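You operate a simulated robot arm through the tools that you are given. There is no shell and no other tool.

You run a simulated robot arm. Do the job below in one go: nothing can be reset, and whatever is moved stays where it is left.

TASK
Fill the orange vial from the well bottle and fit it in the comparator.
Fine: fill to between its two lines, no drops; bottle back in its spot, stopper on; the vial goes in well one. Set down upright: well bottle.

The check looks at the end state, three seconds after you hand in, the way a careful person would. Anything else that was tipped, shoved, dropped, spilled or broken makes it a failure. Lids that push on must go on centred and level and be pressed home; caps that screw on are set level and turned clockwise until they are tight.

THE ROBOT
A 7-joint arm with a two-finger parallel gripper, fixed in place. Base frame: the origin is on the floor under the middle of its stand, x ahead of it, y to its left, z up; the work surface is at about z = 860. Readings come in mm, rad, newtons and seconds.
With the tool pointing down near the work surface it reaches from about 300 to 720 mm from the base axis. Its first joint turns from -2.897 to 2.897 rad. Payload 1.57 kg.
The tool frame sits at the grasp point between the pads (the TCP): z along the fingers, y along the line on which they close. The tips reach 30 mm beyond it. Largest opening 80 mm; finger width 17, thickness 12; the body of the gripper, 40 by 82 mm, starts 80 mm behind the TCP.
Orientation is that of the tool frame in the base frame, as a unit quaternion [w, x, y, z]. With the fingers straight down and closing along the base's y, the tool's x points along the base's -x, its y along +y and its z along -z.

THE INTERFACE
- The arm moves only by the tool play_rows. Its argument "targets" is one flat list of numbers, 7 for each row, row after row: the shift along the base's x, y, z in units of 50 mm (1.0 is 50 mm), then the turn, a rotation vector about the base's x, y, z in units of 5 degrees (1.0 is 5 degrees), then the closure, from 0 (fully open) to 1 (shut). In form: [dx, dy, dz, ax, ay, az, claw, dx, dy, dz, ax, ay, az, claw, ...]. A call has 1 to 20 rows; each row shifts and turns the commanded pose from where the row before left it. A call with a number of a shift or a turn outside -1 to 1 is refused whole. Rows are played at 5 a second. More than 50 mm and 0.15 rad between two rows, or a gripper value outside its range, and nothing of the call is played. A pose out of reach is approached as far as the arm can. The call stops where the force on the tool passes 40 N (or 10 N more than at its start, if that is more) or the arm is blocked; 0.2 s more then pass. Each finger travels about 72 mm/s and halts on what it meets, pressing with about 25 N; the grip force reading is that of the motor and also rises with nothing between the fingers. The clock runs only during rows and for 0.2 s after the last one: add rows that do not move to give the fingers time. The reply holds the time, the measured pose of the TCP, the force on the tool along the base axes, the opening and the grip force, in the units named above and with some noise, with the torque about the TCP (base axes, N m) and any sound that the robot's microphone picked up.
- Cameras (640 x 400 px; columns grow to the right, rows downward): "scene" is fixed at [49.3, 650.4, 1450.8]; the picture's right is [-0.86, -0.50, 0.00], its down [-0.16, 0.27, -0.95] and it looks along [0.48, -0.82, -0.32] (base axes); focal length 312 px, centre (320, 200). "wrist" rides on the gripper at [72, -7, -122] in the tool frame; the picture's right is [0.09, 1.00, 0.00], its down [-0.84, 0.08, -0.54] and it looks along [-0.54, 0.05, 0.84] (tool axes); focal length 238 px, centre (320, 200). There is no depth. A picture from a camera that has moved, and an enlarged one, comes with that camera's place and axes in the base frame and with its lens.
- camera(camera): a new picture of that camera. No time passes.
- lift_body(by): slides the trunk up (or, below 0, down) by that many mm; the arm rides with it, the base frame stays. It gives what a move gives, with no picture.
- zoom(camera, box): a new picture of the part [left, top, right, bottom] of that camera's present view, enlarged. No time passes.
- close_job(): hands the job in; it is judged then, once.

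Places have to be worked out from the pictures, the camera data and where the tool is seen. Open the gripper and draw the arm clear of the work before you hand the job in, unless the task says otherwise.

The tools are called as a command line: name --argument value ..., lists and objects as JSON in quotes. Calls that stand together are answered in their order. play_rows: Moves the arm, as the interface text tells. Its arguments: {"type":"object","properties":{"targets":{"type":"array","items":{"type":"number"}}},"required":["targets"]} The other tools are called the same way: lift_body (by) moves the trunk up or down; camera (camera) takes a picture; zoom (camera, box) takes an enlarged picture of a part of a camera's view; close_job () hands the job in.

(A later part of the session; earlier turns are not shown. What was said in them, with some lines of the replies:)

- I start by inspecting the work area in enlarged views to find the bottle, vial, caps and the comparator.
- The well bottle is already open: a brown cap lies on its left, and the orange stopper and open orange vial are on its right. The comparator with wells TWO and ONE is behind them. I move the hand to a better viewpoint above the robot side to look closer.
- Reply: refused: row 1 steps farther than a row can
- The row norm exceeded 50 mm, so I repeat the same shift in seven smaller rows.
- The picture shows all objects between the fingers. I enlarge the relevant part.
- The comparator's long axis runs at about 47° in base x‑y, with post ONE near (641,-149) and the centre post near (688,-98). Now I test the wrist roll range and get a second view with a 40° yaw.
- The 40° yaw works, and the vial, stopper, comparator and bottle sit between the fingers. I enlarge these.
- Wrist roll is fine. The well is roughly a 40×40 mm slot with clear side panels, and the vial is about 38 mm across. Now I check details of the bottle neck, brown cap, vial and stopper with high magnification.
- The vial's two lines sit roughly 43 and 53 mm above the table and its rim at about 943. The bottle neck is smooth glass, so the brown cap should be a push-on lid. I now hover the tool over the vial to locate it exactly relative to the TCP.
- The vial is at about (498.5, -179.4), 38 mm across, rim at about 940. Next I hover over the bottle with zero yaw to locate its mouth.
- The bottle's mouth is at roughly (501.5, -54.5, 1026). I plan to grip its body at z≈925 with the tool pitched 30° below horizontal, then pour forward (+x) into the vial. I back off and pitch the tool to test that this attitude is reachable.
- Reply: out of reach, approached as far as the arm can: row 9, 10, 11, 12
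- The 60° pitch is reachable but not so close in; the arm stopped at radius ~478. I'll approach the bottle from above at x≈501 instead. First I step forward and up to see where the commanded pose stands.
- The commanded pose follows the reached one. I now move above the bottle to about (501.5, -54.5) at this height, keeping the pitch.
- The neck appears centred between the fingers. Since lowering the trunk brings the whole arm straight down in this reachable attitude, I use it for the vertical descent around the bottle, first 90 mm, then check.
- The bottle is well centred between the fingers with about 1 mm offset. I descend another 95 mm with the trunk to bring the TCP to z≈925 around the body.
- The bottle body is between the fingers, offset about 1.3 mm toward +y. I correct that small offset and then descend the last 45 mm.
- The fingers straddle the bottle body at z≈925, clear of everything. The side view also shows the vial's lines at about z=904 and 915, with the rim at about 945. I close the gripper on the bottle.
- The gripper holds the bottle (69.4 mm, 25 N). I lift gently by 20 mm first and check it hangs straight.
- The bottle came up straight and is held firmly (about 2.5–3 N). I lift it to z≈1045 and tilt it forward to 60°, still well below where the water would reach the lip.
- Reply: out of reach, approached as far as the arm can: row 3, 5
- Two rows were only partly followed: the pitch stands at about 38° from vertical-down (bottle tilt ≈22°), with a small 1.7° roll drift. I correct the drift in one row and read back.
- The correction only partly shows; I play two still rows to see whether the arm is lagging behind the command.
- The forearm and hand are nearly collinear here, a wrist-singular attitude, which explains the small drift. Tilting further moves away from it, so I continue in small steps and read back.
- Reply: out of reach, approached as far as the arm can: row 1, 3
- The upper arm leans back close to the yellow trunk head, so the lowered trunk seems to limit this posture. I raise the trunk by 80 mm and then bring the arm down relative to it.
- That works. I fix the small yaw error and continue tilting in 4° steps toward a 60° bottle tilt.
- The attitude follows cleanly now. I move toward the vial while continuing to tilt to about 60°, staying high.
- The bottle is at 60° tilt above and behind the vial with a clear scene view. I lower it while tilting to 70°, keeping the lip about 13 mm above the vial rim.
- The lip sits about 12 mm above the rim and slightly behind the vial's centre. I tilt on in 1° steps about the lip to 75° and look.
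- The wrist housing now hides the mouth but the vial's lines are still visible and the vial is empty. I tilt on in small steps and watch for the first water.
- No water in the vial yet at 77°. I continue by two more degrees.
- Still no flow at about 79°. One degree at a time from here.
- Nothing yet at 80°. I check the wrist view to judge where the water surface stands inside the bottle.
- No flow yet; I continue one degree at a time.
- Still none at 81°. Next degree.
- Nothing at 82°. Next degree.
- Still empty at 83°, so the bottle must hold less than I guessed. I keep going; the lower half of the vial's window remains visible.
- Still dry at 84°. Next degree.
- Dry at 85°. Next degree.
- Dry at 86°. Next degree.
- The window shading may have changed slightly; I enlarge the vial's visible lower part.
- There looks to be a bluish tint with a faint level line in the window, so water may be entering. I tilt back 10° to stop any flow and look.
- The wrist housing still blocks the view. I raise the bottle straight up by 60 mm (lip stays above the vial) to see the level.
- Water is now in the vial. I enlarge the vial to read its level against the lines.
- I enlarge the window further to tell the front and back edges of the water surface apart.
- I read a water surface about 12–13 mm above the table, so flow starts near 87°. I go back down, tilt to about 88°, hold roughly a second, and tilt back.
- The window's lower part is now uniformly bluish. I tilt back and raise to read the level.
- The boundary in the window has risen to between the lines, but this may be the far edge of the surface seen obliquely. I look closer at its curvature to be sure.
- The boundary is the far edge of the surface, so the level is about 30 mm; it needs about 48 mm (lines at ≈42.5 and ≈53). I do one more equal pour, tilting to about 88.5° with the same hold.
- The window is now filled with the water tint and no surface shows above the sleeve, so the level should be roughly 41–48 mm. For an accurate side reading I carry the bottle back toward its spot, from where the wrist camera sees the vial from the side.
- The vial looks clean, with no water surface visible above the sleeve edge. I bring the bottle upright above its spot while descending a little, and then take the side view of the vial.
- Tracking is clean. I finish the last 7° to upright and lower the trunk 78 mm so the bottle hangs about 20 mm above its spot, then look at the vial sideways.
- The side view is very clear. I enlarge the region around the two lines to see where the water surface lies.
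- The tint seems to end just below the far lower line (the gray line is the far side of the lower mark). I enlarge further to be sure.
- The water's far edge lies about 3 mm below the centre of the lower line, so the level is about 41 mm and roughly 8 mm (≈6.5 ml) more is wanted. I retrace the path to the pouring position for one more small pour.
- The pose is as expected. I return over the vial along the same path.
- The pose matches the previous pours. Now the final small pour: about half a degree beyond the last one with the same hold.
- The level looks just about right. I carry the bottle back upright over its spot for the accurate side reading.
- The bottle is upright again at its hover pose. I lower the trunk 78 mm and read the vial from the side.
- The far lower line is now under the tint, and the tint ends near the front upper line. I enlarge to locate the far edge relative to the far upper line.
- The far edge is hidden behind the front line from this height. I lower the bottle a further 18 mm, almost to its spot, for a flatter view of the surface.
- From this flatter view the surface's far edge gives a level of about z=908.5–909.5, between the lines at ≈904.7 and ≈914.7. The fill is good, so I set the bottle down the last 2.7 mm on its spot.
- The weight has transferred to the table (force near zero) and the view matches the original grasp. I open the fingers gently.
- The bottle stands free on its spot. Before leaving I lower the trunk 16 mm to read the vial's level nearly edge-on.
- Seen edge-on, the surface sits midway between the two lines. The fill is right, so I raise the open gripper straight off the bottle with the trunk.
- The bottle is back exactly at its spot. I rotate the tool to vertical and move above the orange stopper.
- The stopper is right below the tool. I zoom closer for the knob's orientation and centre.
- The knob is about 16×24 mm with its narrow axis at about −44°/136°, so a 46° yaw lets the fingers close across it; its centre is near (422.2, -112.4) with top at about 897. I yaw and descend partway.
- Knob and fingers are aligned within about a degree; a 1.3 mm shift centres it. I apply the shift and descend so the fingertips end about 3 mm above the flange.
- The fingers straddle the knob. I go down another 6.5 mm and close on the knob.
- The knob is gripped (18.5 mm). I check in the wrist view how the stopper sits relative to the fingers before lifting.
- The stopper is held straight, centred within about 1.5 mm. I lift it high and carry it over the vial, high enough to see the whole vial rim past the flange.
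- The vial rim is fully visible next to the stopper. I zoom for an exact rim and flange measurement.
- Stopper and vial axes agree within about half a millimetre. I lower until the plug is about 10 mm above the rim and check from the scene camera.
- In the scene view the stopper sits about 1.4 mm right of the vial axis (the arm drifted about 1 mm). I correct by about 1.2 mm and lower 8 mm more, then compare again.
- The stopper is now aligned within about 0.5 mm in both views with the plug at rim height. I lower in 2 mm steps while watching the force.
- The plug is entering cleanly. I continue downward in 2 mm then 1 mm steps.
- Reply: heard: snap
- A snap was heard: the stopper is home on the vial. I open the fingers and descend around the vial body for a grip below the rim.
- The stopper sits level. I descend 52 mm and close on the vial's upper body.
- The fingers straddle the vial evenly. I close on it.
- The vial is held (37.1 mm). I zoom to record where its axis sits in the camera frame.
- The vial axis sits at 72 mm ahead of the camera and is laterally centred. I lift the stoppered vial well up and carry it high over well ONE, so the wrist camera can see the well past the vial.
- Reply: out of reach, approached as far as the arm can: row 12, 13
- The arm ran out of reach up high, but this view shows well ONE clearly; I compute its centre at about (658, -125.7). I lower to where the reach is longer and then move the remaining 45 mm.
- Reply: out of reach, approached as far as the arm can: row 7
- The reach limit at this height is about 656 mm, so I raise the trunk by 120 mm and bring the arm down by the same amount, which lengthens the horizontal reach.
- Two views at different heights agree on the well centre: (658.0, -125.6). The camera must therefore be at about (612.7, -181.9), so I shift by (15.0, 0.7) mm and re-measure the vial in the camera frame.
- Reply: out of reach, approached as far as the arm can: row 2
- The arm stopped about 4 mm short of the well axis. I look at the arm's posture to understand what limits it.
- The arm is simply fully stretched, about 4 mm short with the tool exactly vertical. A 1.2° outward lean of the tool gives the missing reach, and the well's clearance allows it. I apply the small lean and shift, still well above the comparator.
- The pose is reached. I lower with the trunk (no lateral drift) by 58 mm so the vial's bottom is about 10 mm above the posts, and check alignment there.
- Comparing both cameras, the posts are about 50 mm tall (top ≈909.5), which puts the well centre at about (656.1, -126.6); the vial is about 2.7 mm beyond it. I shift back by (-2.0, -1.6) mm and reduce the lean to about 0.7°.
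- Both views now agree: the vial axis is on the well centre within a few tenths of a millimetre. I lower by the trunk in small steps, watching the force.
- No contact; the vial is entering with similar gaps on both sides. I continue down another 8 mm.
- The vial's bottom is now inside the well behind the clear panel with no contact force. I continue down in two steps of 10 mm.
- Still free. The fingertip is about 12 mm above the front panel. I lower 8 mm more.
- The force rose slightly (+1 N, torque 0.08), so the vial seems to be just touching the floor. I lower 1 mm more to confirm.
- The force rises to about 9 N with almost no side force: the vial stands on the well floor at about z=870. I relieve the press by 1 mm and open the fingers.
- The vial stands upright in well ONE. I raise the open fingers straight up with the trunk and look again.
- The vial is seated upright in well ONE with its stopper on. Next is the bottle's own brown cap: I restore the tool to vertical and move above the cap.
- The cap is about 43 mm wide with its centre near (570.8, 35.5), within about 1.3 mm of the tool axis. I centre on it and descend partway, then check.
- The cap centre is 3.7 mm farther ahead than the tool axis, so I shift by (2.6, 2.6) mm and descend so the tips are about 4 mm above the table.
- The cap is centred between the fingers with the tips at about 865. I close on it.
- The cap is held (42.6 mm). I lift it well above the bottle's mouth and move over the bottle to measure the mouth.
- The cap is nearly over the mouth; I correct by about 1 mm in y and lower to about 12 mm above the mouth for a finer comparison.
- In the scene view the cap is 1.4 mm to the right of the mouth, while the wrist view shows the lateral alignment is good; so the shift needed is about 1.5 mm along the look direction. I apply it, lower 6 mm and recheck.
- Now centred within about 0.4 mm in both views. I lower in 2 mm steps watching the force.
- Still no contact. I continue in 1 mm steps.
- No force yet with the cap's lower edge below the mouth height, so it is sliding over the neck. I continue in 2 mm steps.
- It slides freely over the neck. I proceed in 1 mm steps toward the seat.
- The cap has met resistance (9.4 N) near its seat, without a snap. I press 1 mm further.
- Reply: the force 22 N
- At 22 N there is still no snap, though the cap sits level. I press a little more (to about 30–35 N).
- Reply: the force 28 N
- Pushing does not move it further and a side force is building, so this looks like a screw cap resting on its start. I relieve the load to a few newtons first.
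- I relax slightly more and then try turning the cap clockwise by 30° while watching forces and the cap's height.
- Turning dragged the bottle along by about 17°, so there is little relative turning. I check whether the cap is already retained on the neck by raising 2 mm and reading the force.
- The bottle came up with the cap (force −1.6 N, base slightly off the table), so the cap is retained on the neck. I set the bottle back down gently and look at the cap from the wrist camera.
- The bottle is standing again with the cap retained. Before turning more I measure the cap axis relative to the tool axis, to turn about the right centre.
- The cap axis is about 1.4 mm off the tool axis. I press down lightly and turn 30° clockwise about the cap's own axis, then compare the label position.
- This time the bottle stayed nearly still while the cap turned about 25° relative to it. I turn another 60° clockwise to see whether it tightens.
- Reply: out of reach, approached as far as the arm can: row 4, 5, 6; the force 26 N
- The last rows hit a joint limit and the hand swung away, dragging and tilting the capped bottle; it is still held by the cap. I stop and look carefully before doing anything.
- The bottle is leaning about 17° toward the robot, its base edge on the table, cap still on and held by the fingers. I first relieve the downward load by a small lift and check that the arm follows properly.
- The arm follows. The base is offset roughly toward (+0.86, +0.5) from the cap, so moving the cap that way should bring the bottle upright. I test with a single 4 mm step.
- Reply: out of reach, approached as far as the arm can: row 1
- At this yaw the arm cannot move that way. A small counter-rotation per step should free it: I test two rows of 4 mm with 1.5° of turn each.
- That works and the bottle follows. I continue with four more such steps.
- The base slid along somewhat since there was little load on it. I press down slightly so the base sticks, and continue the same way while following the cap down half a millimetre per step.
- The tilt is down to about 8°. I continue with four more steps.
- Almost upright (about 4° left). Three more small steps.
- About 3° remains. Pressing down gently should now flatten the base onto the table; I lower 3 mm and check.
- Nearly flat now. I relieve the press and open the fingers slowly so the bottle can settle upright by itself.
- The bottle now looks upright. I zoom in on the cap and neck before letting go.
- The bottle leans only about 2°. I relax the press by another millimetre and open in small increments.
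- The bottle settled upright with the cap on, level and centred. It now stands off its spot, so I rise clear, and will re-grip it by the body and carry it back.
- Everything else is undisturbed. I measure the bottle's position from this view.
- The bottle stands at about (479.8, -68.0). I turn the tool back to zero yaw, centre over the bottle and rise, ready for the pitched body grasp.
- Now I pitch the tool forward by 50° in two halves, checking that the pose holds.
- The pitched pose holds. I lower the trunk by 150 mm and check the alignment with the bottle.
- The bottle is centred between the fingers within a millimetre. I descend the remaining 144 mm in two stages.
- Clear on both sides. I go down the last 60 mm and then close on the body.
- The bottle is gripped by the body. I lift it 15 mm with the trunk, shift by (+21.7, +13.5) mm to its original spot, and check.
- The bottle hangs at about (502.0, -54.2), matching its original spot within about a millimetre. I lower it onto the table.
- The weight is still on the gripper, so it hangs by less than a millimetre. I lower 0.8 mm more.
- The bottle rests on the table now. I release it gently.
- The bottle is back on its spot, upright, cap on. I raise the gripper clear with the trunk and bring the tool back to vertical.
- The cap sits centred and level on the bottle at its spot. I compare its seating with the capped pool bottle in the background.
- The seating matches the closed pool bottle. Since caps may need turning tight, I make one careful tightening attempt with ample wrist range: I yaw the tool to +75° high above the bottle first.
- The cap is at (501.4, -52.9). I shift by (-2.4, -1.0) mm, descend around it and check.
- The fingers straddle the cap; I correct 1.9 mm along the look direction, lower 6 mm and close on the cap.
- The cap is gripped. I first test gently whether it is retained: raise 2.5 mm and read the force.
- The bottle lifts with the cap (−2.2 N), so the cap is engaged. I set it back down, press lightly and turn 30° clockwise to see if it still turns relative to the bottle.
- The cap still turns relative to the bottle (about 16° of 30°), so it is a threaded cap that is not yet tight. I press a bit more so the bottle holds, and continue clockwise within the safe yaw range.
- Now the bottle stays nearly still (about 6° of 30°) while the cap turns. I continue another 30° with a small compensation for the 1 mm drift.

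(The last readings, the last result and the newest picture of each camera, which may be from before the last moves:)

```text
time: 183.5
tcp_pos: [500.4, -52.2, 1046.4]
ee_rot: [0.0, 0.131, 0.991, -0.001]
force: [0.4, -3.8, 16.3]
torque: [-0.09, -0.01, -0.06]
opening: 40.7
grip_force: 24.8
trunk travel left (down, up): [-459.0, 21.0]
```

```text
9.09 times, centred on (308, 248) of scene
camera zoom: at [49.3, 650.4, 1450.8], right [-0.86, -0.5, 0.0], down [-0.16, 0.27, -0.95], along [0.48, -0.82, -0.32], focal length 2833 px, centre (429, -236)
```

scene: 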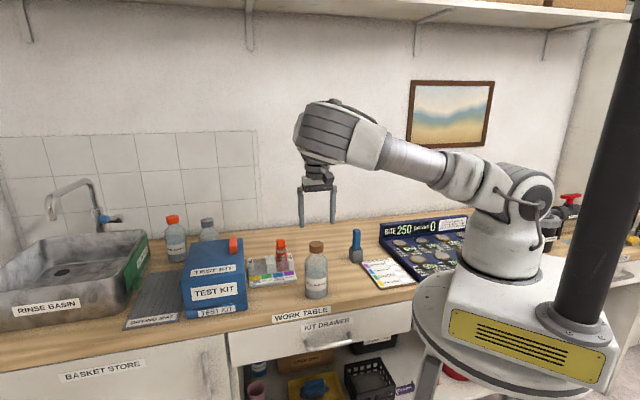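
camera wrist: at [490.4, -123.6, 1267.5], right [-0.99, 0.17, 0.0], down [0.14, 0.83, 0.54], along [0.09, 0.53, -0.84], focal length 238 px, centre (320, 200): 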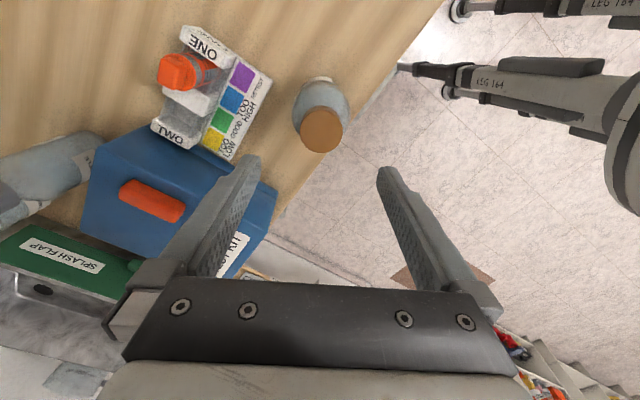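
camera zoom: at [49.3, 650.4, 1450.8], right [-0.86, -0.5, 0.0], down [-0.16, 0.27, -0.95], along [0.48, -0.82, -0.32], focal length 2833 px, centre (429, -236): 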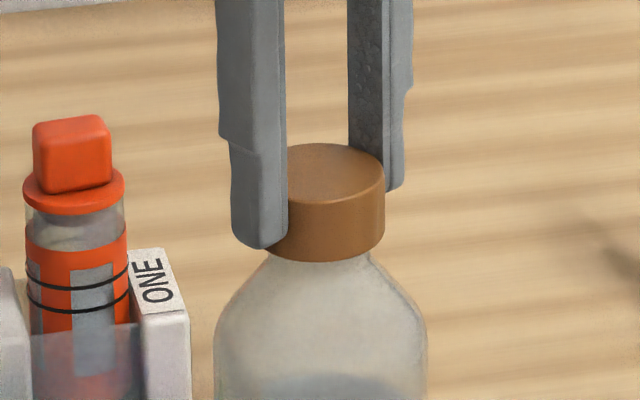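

The cap keeps turning with no tightening yet. I re-grip for another stroke: relax the press, open in place, and swing the open fingers back around the cap.

play_rows --targets '[0, 0, 0.026, 0, 0, 0, 1, 0, 0, 0, 0, 0, 0, 0.4, 0, 0, 0, 0, 0, 0, 0.2, 0, 0, 0, 0, 0, 0, 0, 0, 0, 0, 0, 0, 0, 0]'

zoom --camera "wrist" --box '[250, 100, 390, 220]'

zoom --camera "scene" --box '[268, 230, 348, 310]'

```text
time: 184.7
tcp_pos: [500.9, -53.4, 1046.3]
ee_rot: [-0.001, 0.131, 0.991, -0.001]
force: [-0.9, 0.0, 0.9]
torque: [0.0, -0.01, 0.02]
opening: 79.6
grip_force: 0.1
trunk travel left (down, up): [-459.0, 21.0]
```

```text
3.33 times, centred on (320, 160) of wrist
camera zoom: at [429.1, -39.6, 1169.5], right [0.17, 0.99, 0.0], down [0.83, -0.14, 0.54], along [0.53, -0.09, -0.84], focal length 794 px, centre (320, 333)
```

zoom: 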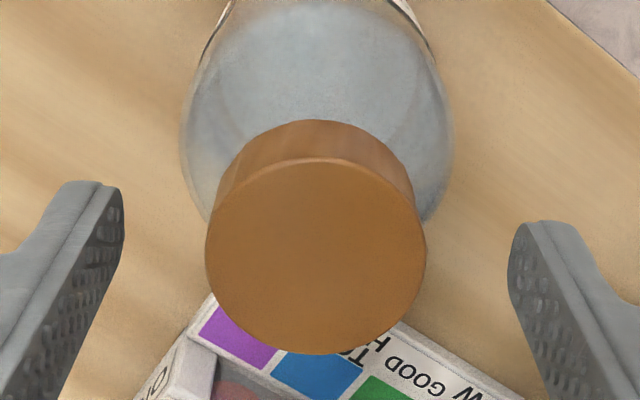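

```text
5.00 times, centred on (308, 270) of scene
camera zoom: at [49.3, 650.4, 1450.8], right [-0.86, -0.5, 0.0], down [-0.16, 0.27, -0.95], along [0.48, -0.82, -0.32], focal length 1558 px, centre (380, -150)
```

zoom: 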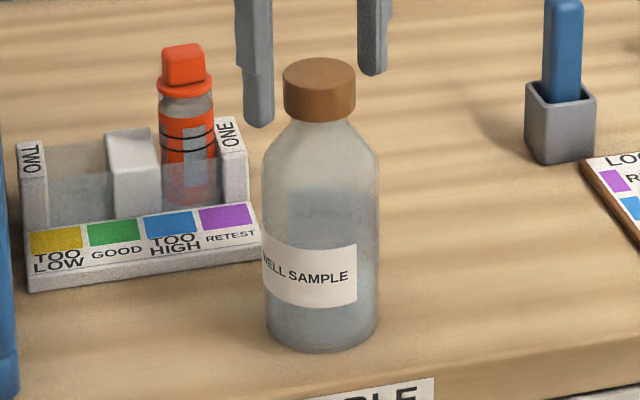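

The bottle stands within about 1.5 mm of its spot. I swing the open fingers back by 150° for a new grip.

play_rows --targets '[-0.01, 0, 0.02, 0, 0, 1, 0, 0, 0, 0, 0, 0, 1, 0, 0, 0, 0, 0, 0, 1, 0, 0, 0, 0, 0, 0, 1, 0, 0, 0, 0, 0, 0, 1, 0, 0, 0, 0, 0, 0, 1, 0, 0, 0, 0, 0, 0, 1, 0, 0, 0, 0, 0, 0, 1, 0, 0, 0, 0, 0, 0, 1, 0, 0, 0, 0, 0, 0, 1, 0, 0, 0, 0, 0, 0, 1, 0, 0, 0, 0, 0, 0, 1, 0, 0, 0, 0, 0, 0, 1, 0, 0, 0, 0, 0, 0, 1, 0, 0, 0, 0, 0, 0, 1, 0]'

play_rows --targets '[0, 0, 0, 0, 0, 1, 0, 0, 0, 0, 0, 0, 1, 0, 0, 0, 0, 0, 0, 1, 0, 0, 0, 0, 0, 0, 1, 0, 0, 0, 0, 0, 0, 1, 0, 0, 0, 0, 0, 0, 1, 0, 0, 0, 0, 0, 0, 1, 0, 0, 0, 0, 0, 0, 1, 0, 0, 0, 0, 0, 0, 1, 0, 0, 0, 0, 0, 0, 1, 0, 0, 0, 0, 0, 0, 1, 0, 0, 0, 0, 0, 0, 1, 0, 0, 0, 0, 0, 0, 1, 0, 0, 0, 0, 0, 0, 1, 0, 0, 0, 0, 0, 0, 1, 0]'

zoom --camera "wrist" --box '[250, 100, 390, 220]'

```text
time: 187.9
tcp_pos: [500.8, -53.9, 1047.6]
ee_rot: [0.001, -0.501, 0.865, 0.0]
force: [-0.4, -0.3, -0.1]
torque: [-0.02, 0.0, 0.04]
opening: 79.9
grip_force: 0.1
trunk travel left (down, up): [-459.0, 21.0]
```

```text
time: 191.1
tcp_pos: [500.4, -54.0, 1046.3]
ee_rot: [0.0, 0.924, -0.382, 0.001]
force: [1.0, 0.1, 0.0]
torque: [0.03, -0.03, 0.0]
opening: 80.0
grip_force: 0.0
trunk travel left (down, up): [-459.0, 21.0]
```

```text
3.33 times, centred on (320, 160) of wrist
camera zoom: at [554.9, -98.5, 1170.6], right [-0.64, -0.77, 0.0], down [-0.65, 0.54, 0.54], along [-0.42, 0.35, -0.84], focal length 794 px, centre (320, 333)
```

zoom: 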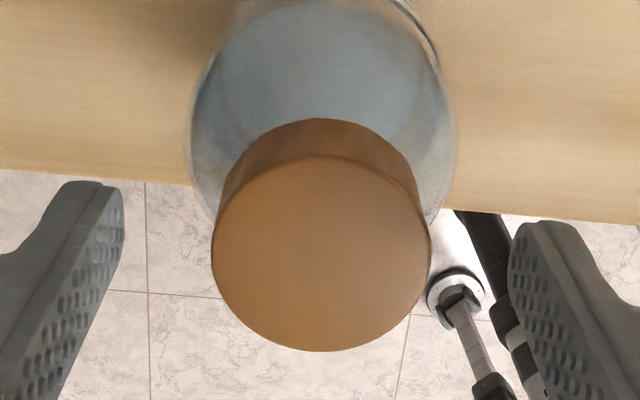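

The fingers are at +135° yaw with the cap centred. I correct by about 1.4 mm, close, press lightly and turn 50° clockwise.

play_rows --targets '[-0.003, -0.029, 0, 0, 0, 0, 0, 0, 0, 0, 0, 0, 0, 0.3, 0, 0, 0, 0, 0, 0, 0.43, 0, 0, 0, 0, 0, 0, 1, 0, 0, 0, 0, 0, 0, 1, 0, 0, -0.016, 0, 0, 0, 1, 0, 0, 0, 0, 0, 0, 1]'

play_rows --targets '[0, 0, 0, 0, 0, -1, 1, 0, 0, 0, 0, 0, -1, 1, 0, 0, 0, 0, 0, -1, 1, 0, 0, 0, 0, 0, -1, 1, 0, 0, 0, 0, 0, -1, 1, 0, 0, 0, 0, 0, -1, 1]'

zoom --camera "scene" --box '[268, 230, 348, 310]'

```text
time: 192.7
tcp_pos: [499.6, -54.8, 1048.1]
ee_rot: [-0.002, 0.924, -0.382, 0.0]
force: [1.9, 1.0, 3.3]
torque: [0.05, 0.02, 0.02]
opening: 42.8
grip_force: 25.0
trunk travel left (down, up): [-459.0, 21.0]
```

```text
time: 194.1
tcp_pos: [500.3, -54.1, 1047.6]
ee_rot: [-0.001, 0.794, -0.608, 0.001]
force: [0.1, 0.3, 1.0]
torque: [-0.03, 0.08, 0.01]
opening: 42.5
grip_force: 25.2
trunk travel left (down, up): [-459.0, 21.0]
```

```text
5.00 times, centred on (308, 270) of scene
camera zoom: at [49.3, 650.4, 1450.8], right [-0.86, -0.5, 0.0], down [-0.16, 0.27, -0.95], along [0.48, -0.82, -0.32], focal length 1558 px, centre (380, -150)
```

zoom: 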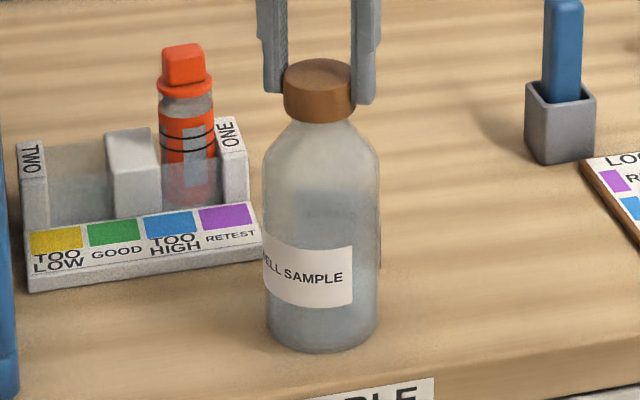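

The cap keeps turning relative to the bottle with low force. I continue 60° more with a slight follow-down.

play_rows --targets '[0, 0, -0.01, 0, 0, -1, 1, 0, 0, -0.002, 0, 0, -1, 1, 0, 0, -0.002, 0, 0, -1, 1, 0, 0, -0.002, 0, 0, -1, 1, 0, 0, -0.002, 0, 0, -1, 1, 0, 0, -0.002, 0, 0, -1, 1]'

play_rows --targets '[0, 0, -0.002, 0, 0, -1, 1, 0, 0, -0.002, 0, 0, -1, 1, 0, 0, -0.002, 0, 0, -1, 1, 0, 0, -0.002, 0, 0, -1, 1, 0, 0, -0.002, 0, 0, -1, 1, 0, 0, -0.002, 0, 0, -1, 1]'

zoom --camera "scene" --box '[268, 230, 348, 310]'

```text
time: 195.5
tcp_pos: [500.4, -55.0, 1046.5]
ee_rot: [0.001, -0.608, 0.794, -0.001]
force: [-0.6, 0.8, 4.8]
torque: [0.03, 0.11, -0.06]
opening: 42.4
grip_force: 25.1
trunk travel left (down, up): [-459.0, 21.0]
```

```text
time: 196.9
tcp_pos: [501.0, -54.4, 1046.5]
ee_rot: [0.001, -0.382, 0.924, -0.001]
force: [-0.9, -0.3, 2.6]
torque: [0.03, 0.08, -0.01]
opening: 42.4
grip_force: 24.3
trunk travel left (down, up): [-459.0, 21.0]
```

```text
5.00 times, centred on (308, 270) of scene
camera zoom: at [49.3, 650.4, 1450.8], right [-0.86, -0.5, 0.0], down [-0.16, 0.27, -0.95], along [0.48, -0.82, -0.32], focal length 1558 px, centre (380, -150)
```

zoom: 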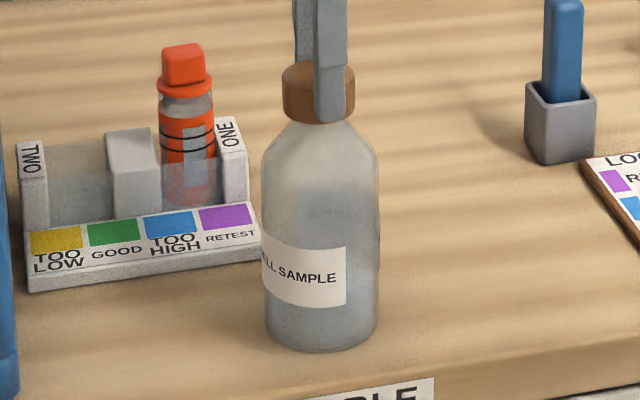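

No tightening felt yet. I continue 75° more in three parts, staying above −30° yaw.

play_rows --targets '[0, 0, -0.008, 0, 0, -1, 1, 0, 0, -0.002, 0, 0, -1, 1, 0, 0, -0.002, 0, 0, -1, 1, 0, 0, -0.002, 0, 0, -1, 1, 0, 0, -0.002, 0, 0, -1, 1]'

play_rows --targets '[0, 0, -0.002, 0, 0, -1, 1, 0, 0, -0.002, 0, 0, -1, 1, 0, 0, -0.002, 0, 0, -1, 1, 0, 0, -0.002, 0, 0, -1, 1, 0, 0, -0.002, 0, 0, -1, 1]'

play_rows --targets '[0, 0, -0.002, 0, 0, -1, 1, 0, 0, -0.002, 0, 0, -1, 1, 0, 0, -0.002, 0, 0, -1, 1, 0, 0, -0.002, 0, 0, -1, 1]'

zoom --camera "scene" --box '[268, 230, 348, 310]'

```text
time: 198.1
tcp_pos: [501.8, -55.1, 1045.8]
ee_rot: [0.001, -0.172, 0.985, -0.002]
force: [1.5, 1.6, 10.1]
torque: [0.15, -0.08, -0.04]
opening: 42.4
grip_force: 25.1
trunk travel left (down, up): [-459.0, 21.0]
```

```text
time: 199.3
tcp_pos: [501.0, -54.4, 1044.3]
ee_rot: [0.001, 0.045, 0.999, -0.002]
force: [2.7, -2.6, 14.4]
torque: [-0.06, -0.13, 0.0]
opening: 42.1
grip_force: 25.2
trunk travel left (down, up): [-459.0, 21.0]
```

```text
time: 200.3
tcp_pos: [499.8, -54.5, 1043.8]
ee_rot: [0.002, 0.217, 0.976, -0.001]
force: [-2.2, 0.4, 19.8]
torque: [0.08, 0.09, 0.3]
opening: 42.1
grip_force: 25.5
trunk travel left (down, up): [-459.0, 21.0]
```

```text
5.00 times, centred on (308, 270) of scene
camera zoom: at [49.3, 650.4, 1450.8], right [-0.86, -0.5, 0.0], down [-0.16, 0.27, -0.95], along [0.48, -0.82, -0.32], focal length 1558 px, centre (380, -150)
```

zoom: 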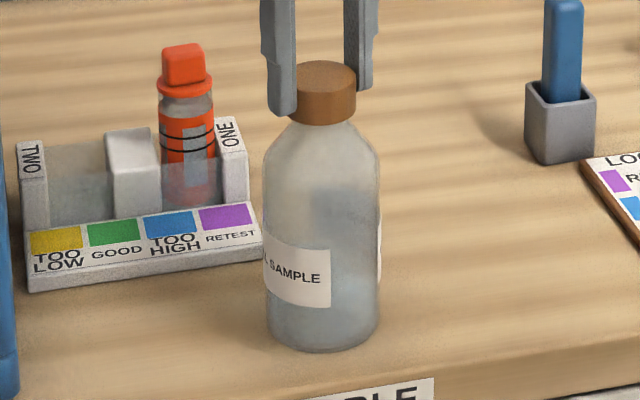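

The torque about the vertical has now risen to 0.3 N·m, and the bottle starts turning along with the cap: it is tightening. Two more 5° steps to confirm it is tight.

play_rows --targets '[0, 0, 0, 0, 0, -1, 1, 0, 0, 0, 0, 0, -1, 1]'

zoom --camera "scene" --box '[268, 230, 348, 310]'

```text
time: 200.9
tcp_pos: [499.4, -54.8, 1043.1]
ee_rot: [0.0, 0.3, 0.954, -0.001]
force: [0.2, 0.6, 17.5]
torque: [0.06, -0.02, 0.23]
opening: 42.3
grip_force: 24.9
trunk travel left (down, up): [-459.0, 21.0]
```

```text
5.00 times, centred on (308, 270) of scene
camera zoom: at [49.3, 650.4, 1450.8], right [-0.86, -0.5, 0.0], down [-0.16, 0.27, -0.95], along [0.48, -0.82, -0.32], focal length 1558 px, centre (380, -150)
```

zoom: 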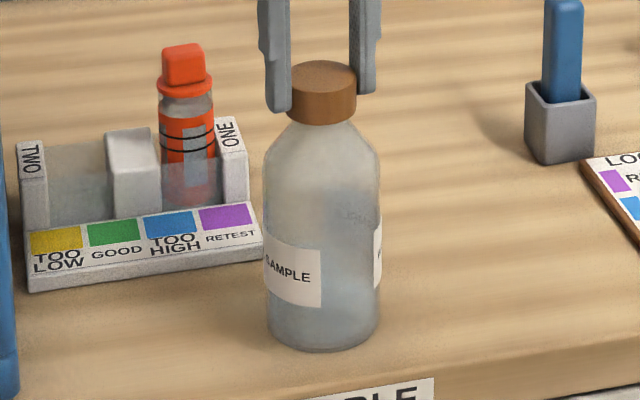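

The bottle now turns one-to-one with the cap: the cap is tight. I relieve the press, open the fingers and check the bottle's position.

play_rows --targets '[0, 0, 0.024, 0, 0, 0, 1, 0, 0, 0, 0, 0, 0, 0.44, 0, 0, 0, 0, 0, 0, 0.3, 0, 0, 0, 0, 0, 0, 0.1, 0, 0, 0, 0, 0, 0, 0, 0, 0, 0, 0, 0, 0, 0]'

zoom --camera "wrist" --box '[250, 100, 390, 220]'

zoom --camera "scene" --box '[268, 230, 348, 310]'

```text
time: 202.3
tcp_pos: [499.4, -54.7, 1045.2]
ee_rot: [0.0, 0.301, 0.954, -0.001]
force: [0.2, 0.4, -0.1]
torque: [-0.01, -0.02, 0.0]
opening: 79.7
grip_force: 0.0
trunk travel left (down, up): [-459.0, 21.0]
```

```text
3.33 times, centred on (320, 160) of wrist
camera zoom: at [436.6, -17.6, 1168.0], right [0.5, 0.87, 0.0], down [0.73, -0.42, 0.54], along [0.47, -0.27, -0.84], focal length 794 px, centre (320, 333)
```

zoom: 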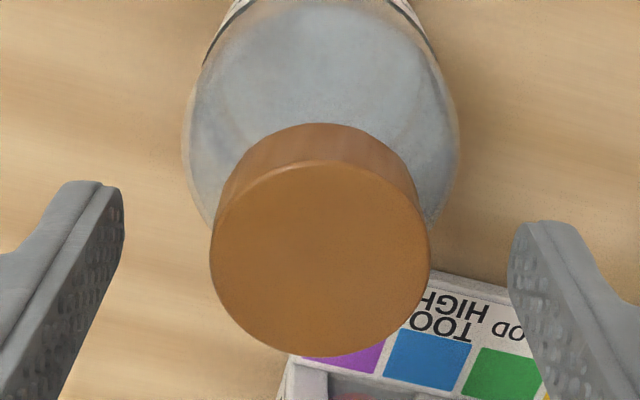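

```text
5.00 times, centred on (308, 270) of scene
camera zoom: at [49.3, 650.4, 1450.8], right [-0.86, -0.5, 0.0], down [-0.16, 0.27, -0.95], along [0.48, -0.82, -0.32], focal length 1558 px, centre (380, -150)
```

zoom: 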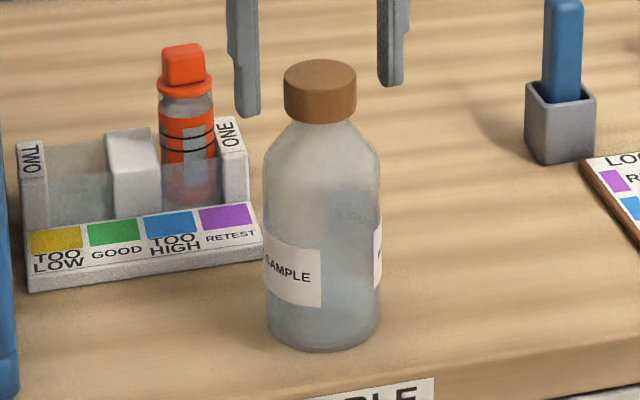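

The bottle stands capped, tight and upright at about (499.9, -54.0), within 1.5 mm of its original place. I raise the open gripper clear and move the arm away for a final inspection.

play_rows --targets '[0, 0, 0.3, 0, 0, 0, 0, 0, 0, 0.5, 0, 0, 0, 0, 0, 0, 0.6, 0, 0, 0, 0, 0, 0, 0.6, 0, 0, 0, 0, 0, 0, 0.6, 0, 0, 0, 0, 0, 0, 0.6, 0, 0, 0.5, 0, -0.3, -0.3, 0.4, 0, 0, 0.8, 0, -0.4, -0.4, 0.4, 0, 0, 0.8, 0, -0.4, -0.4, 0.3, 0, 0, 0.8, 0, -0.4, -0.4, 0, 0, 0, 0.8, 0, -0.4, -0.4, 0, 0, 0, 0.8, 0, 0, 0, 0, 0, 0, 0, 0]'

camera --camera "scene"

camera --camera "wrist"

```text
time: 204.9
tcp_pos: [404.2, -150.0, 1260.6]
ee_rot: [0.001, 0.109, 0.994, 0.0]
force: [-0.1, -0.9, 0.0]
torque: [0.01, 0.0, -0.04]
opening: 80.1
grip_force: 0.1
trunk travel left (down, up): [-459.0, 21.0]
```

```text
taken
```

scene: 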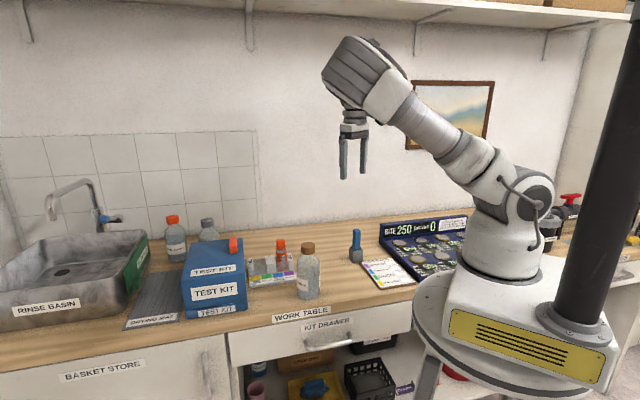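

```text
taken
camera wrist: at [331.8, -140.2, 1383.7], right [0.12, 0.99, 0.0], down [0.83, -0.1, 0.54], along [0.54, -0.07, -0.84], focal length 238 px, centre (320, 200)
```

wrist: 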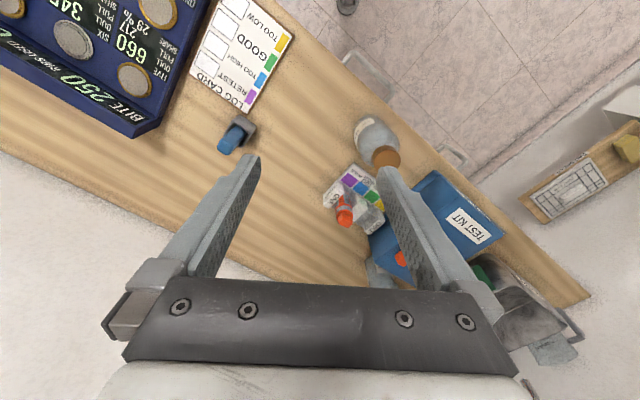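

The arm is clear. I inspect the final state closely: vial in the well, its level, stopper, bottle, cap and the table surface.

zoom --camera "scene" --box '[250, 230, 330, 310]'

zoom --camera "scene" --box '[264, 236, 300, 276]'

zoom --camera "scene" --box '[300, 210, 420, 310]'

zoom --camera "wrist" --box '[180, 60, 420, 210]'

```text
5.00 times, centred on (290, 270) of scene
camera zoom: at [49.3, 650.4, 1450.8], right [-0.86, -0.5, 0.0], down [-0.16, 0.27, -0.95], along [0.48, -0.82, -0.32], focal length 1558 px, centre (470, -150)
```

zoom: 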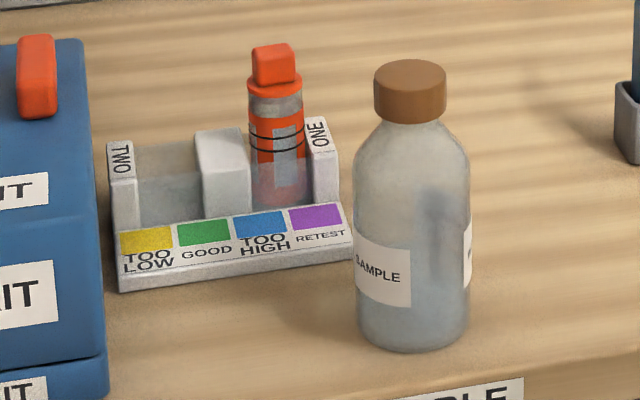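

```text
10.00 times, centred on (282, 256) of scene
camera zoom: at [49.3, 650.4, 1450.8], right [-0.86, -0.5, 0.0], down [-0.16, 0.27, -0.95], along [0.48, -0.82, -0.32], focal length 3116 px, centre (700, -360)
```

zoom: 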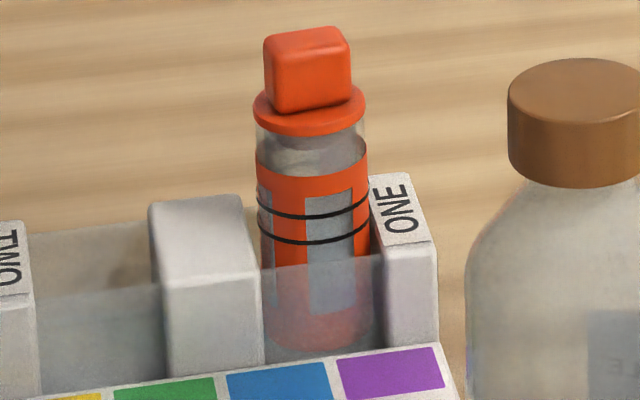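

```text
4.00 times, centred on (360, 260) of scene
camera zoom: at [49.3, 650.4, 1450.8], right [-0.86, -0.5, 0.0], down [-0.16, 0.27, -0.95], along [0.48, -0.82, -0.32], focal length 1246 px, centre (160, -40)
```

zoom: 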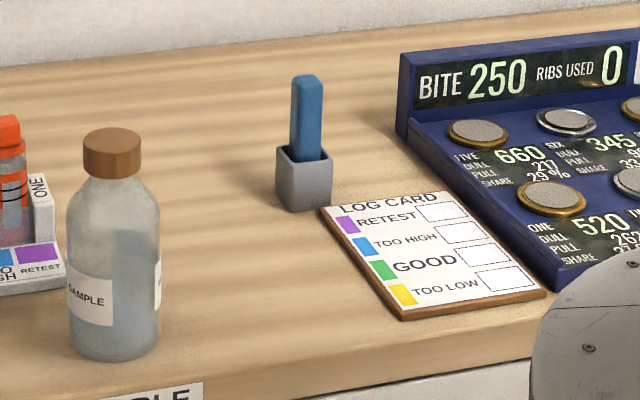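

```text
2.67 times, centred on (300, 135) of wrist
camera zoom: at [331.8, -140.2, 1383.7], right [0.12, 0.99, 0.0], down [0.83, -0.1, 0.54], along [0.54, -0.07, -0.84], focal length 636 px, centre (373, 373)
```

zoom: 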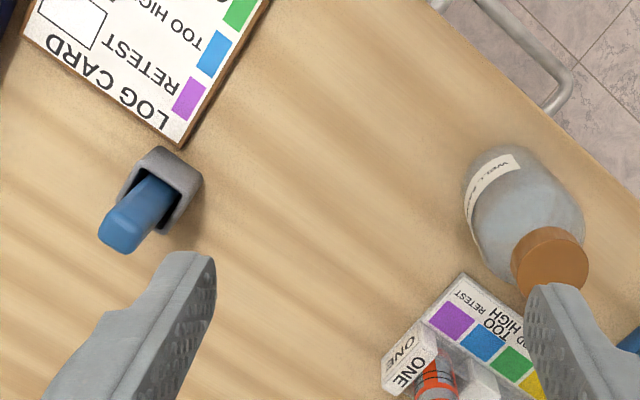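

All is in place. The vial is stoppered, filled to midway between its lines and standing upright in well ONE. The well bottle is back on its spot, upright, with its cap screwed tight. The table is dry, the other objects are untouched, and the gripper is open and clear, so I hand the job in.

close_job

```text
The job is handed in.
```

I handed the job in with everything in its place, but the bottle was dragged and tilted once along the way. The check's verdict hasn't come back.

- **Vial:** it is filled to about midway between its two lines, read from the side just before stoppering. The orange stopper snapped on, and the vial stands upright in well one.
- **Well bottle:** it is upright and within about 1.5 mm of its original spot. The label is turned some 60–70° from where it faced at the start.
- **Stopper wording:** "stopper on" could mean the vial's orange stopper or the bottle's brown cap, so I fitted both. The brown cap is a screw cap, and I turned it until the bottle rotated with it.
- **The slip:** while I was tightening the cap, the arm hit a joint limit and swung away. It dragged the capped bottle about 25 mm and leaned it about 17°. It did not fall, and I saw no water on the table. I stood it up, gripped it again by the body, moved it back and finished tightening the cap.
- **Everything else:** no drops on the table, nothing else moved, and the gripper is open and clear of the work.
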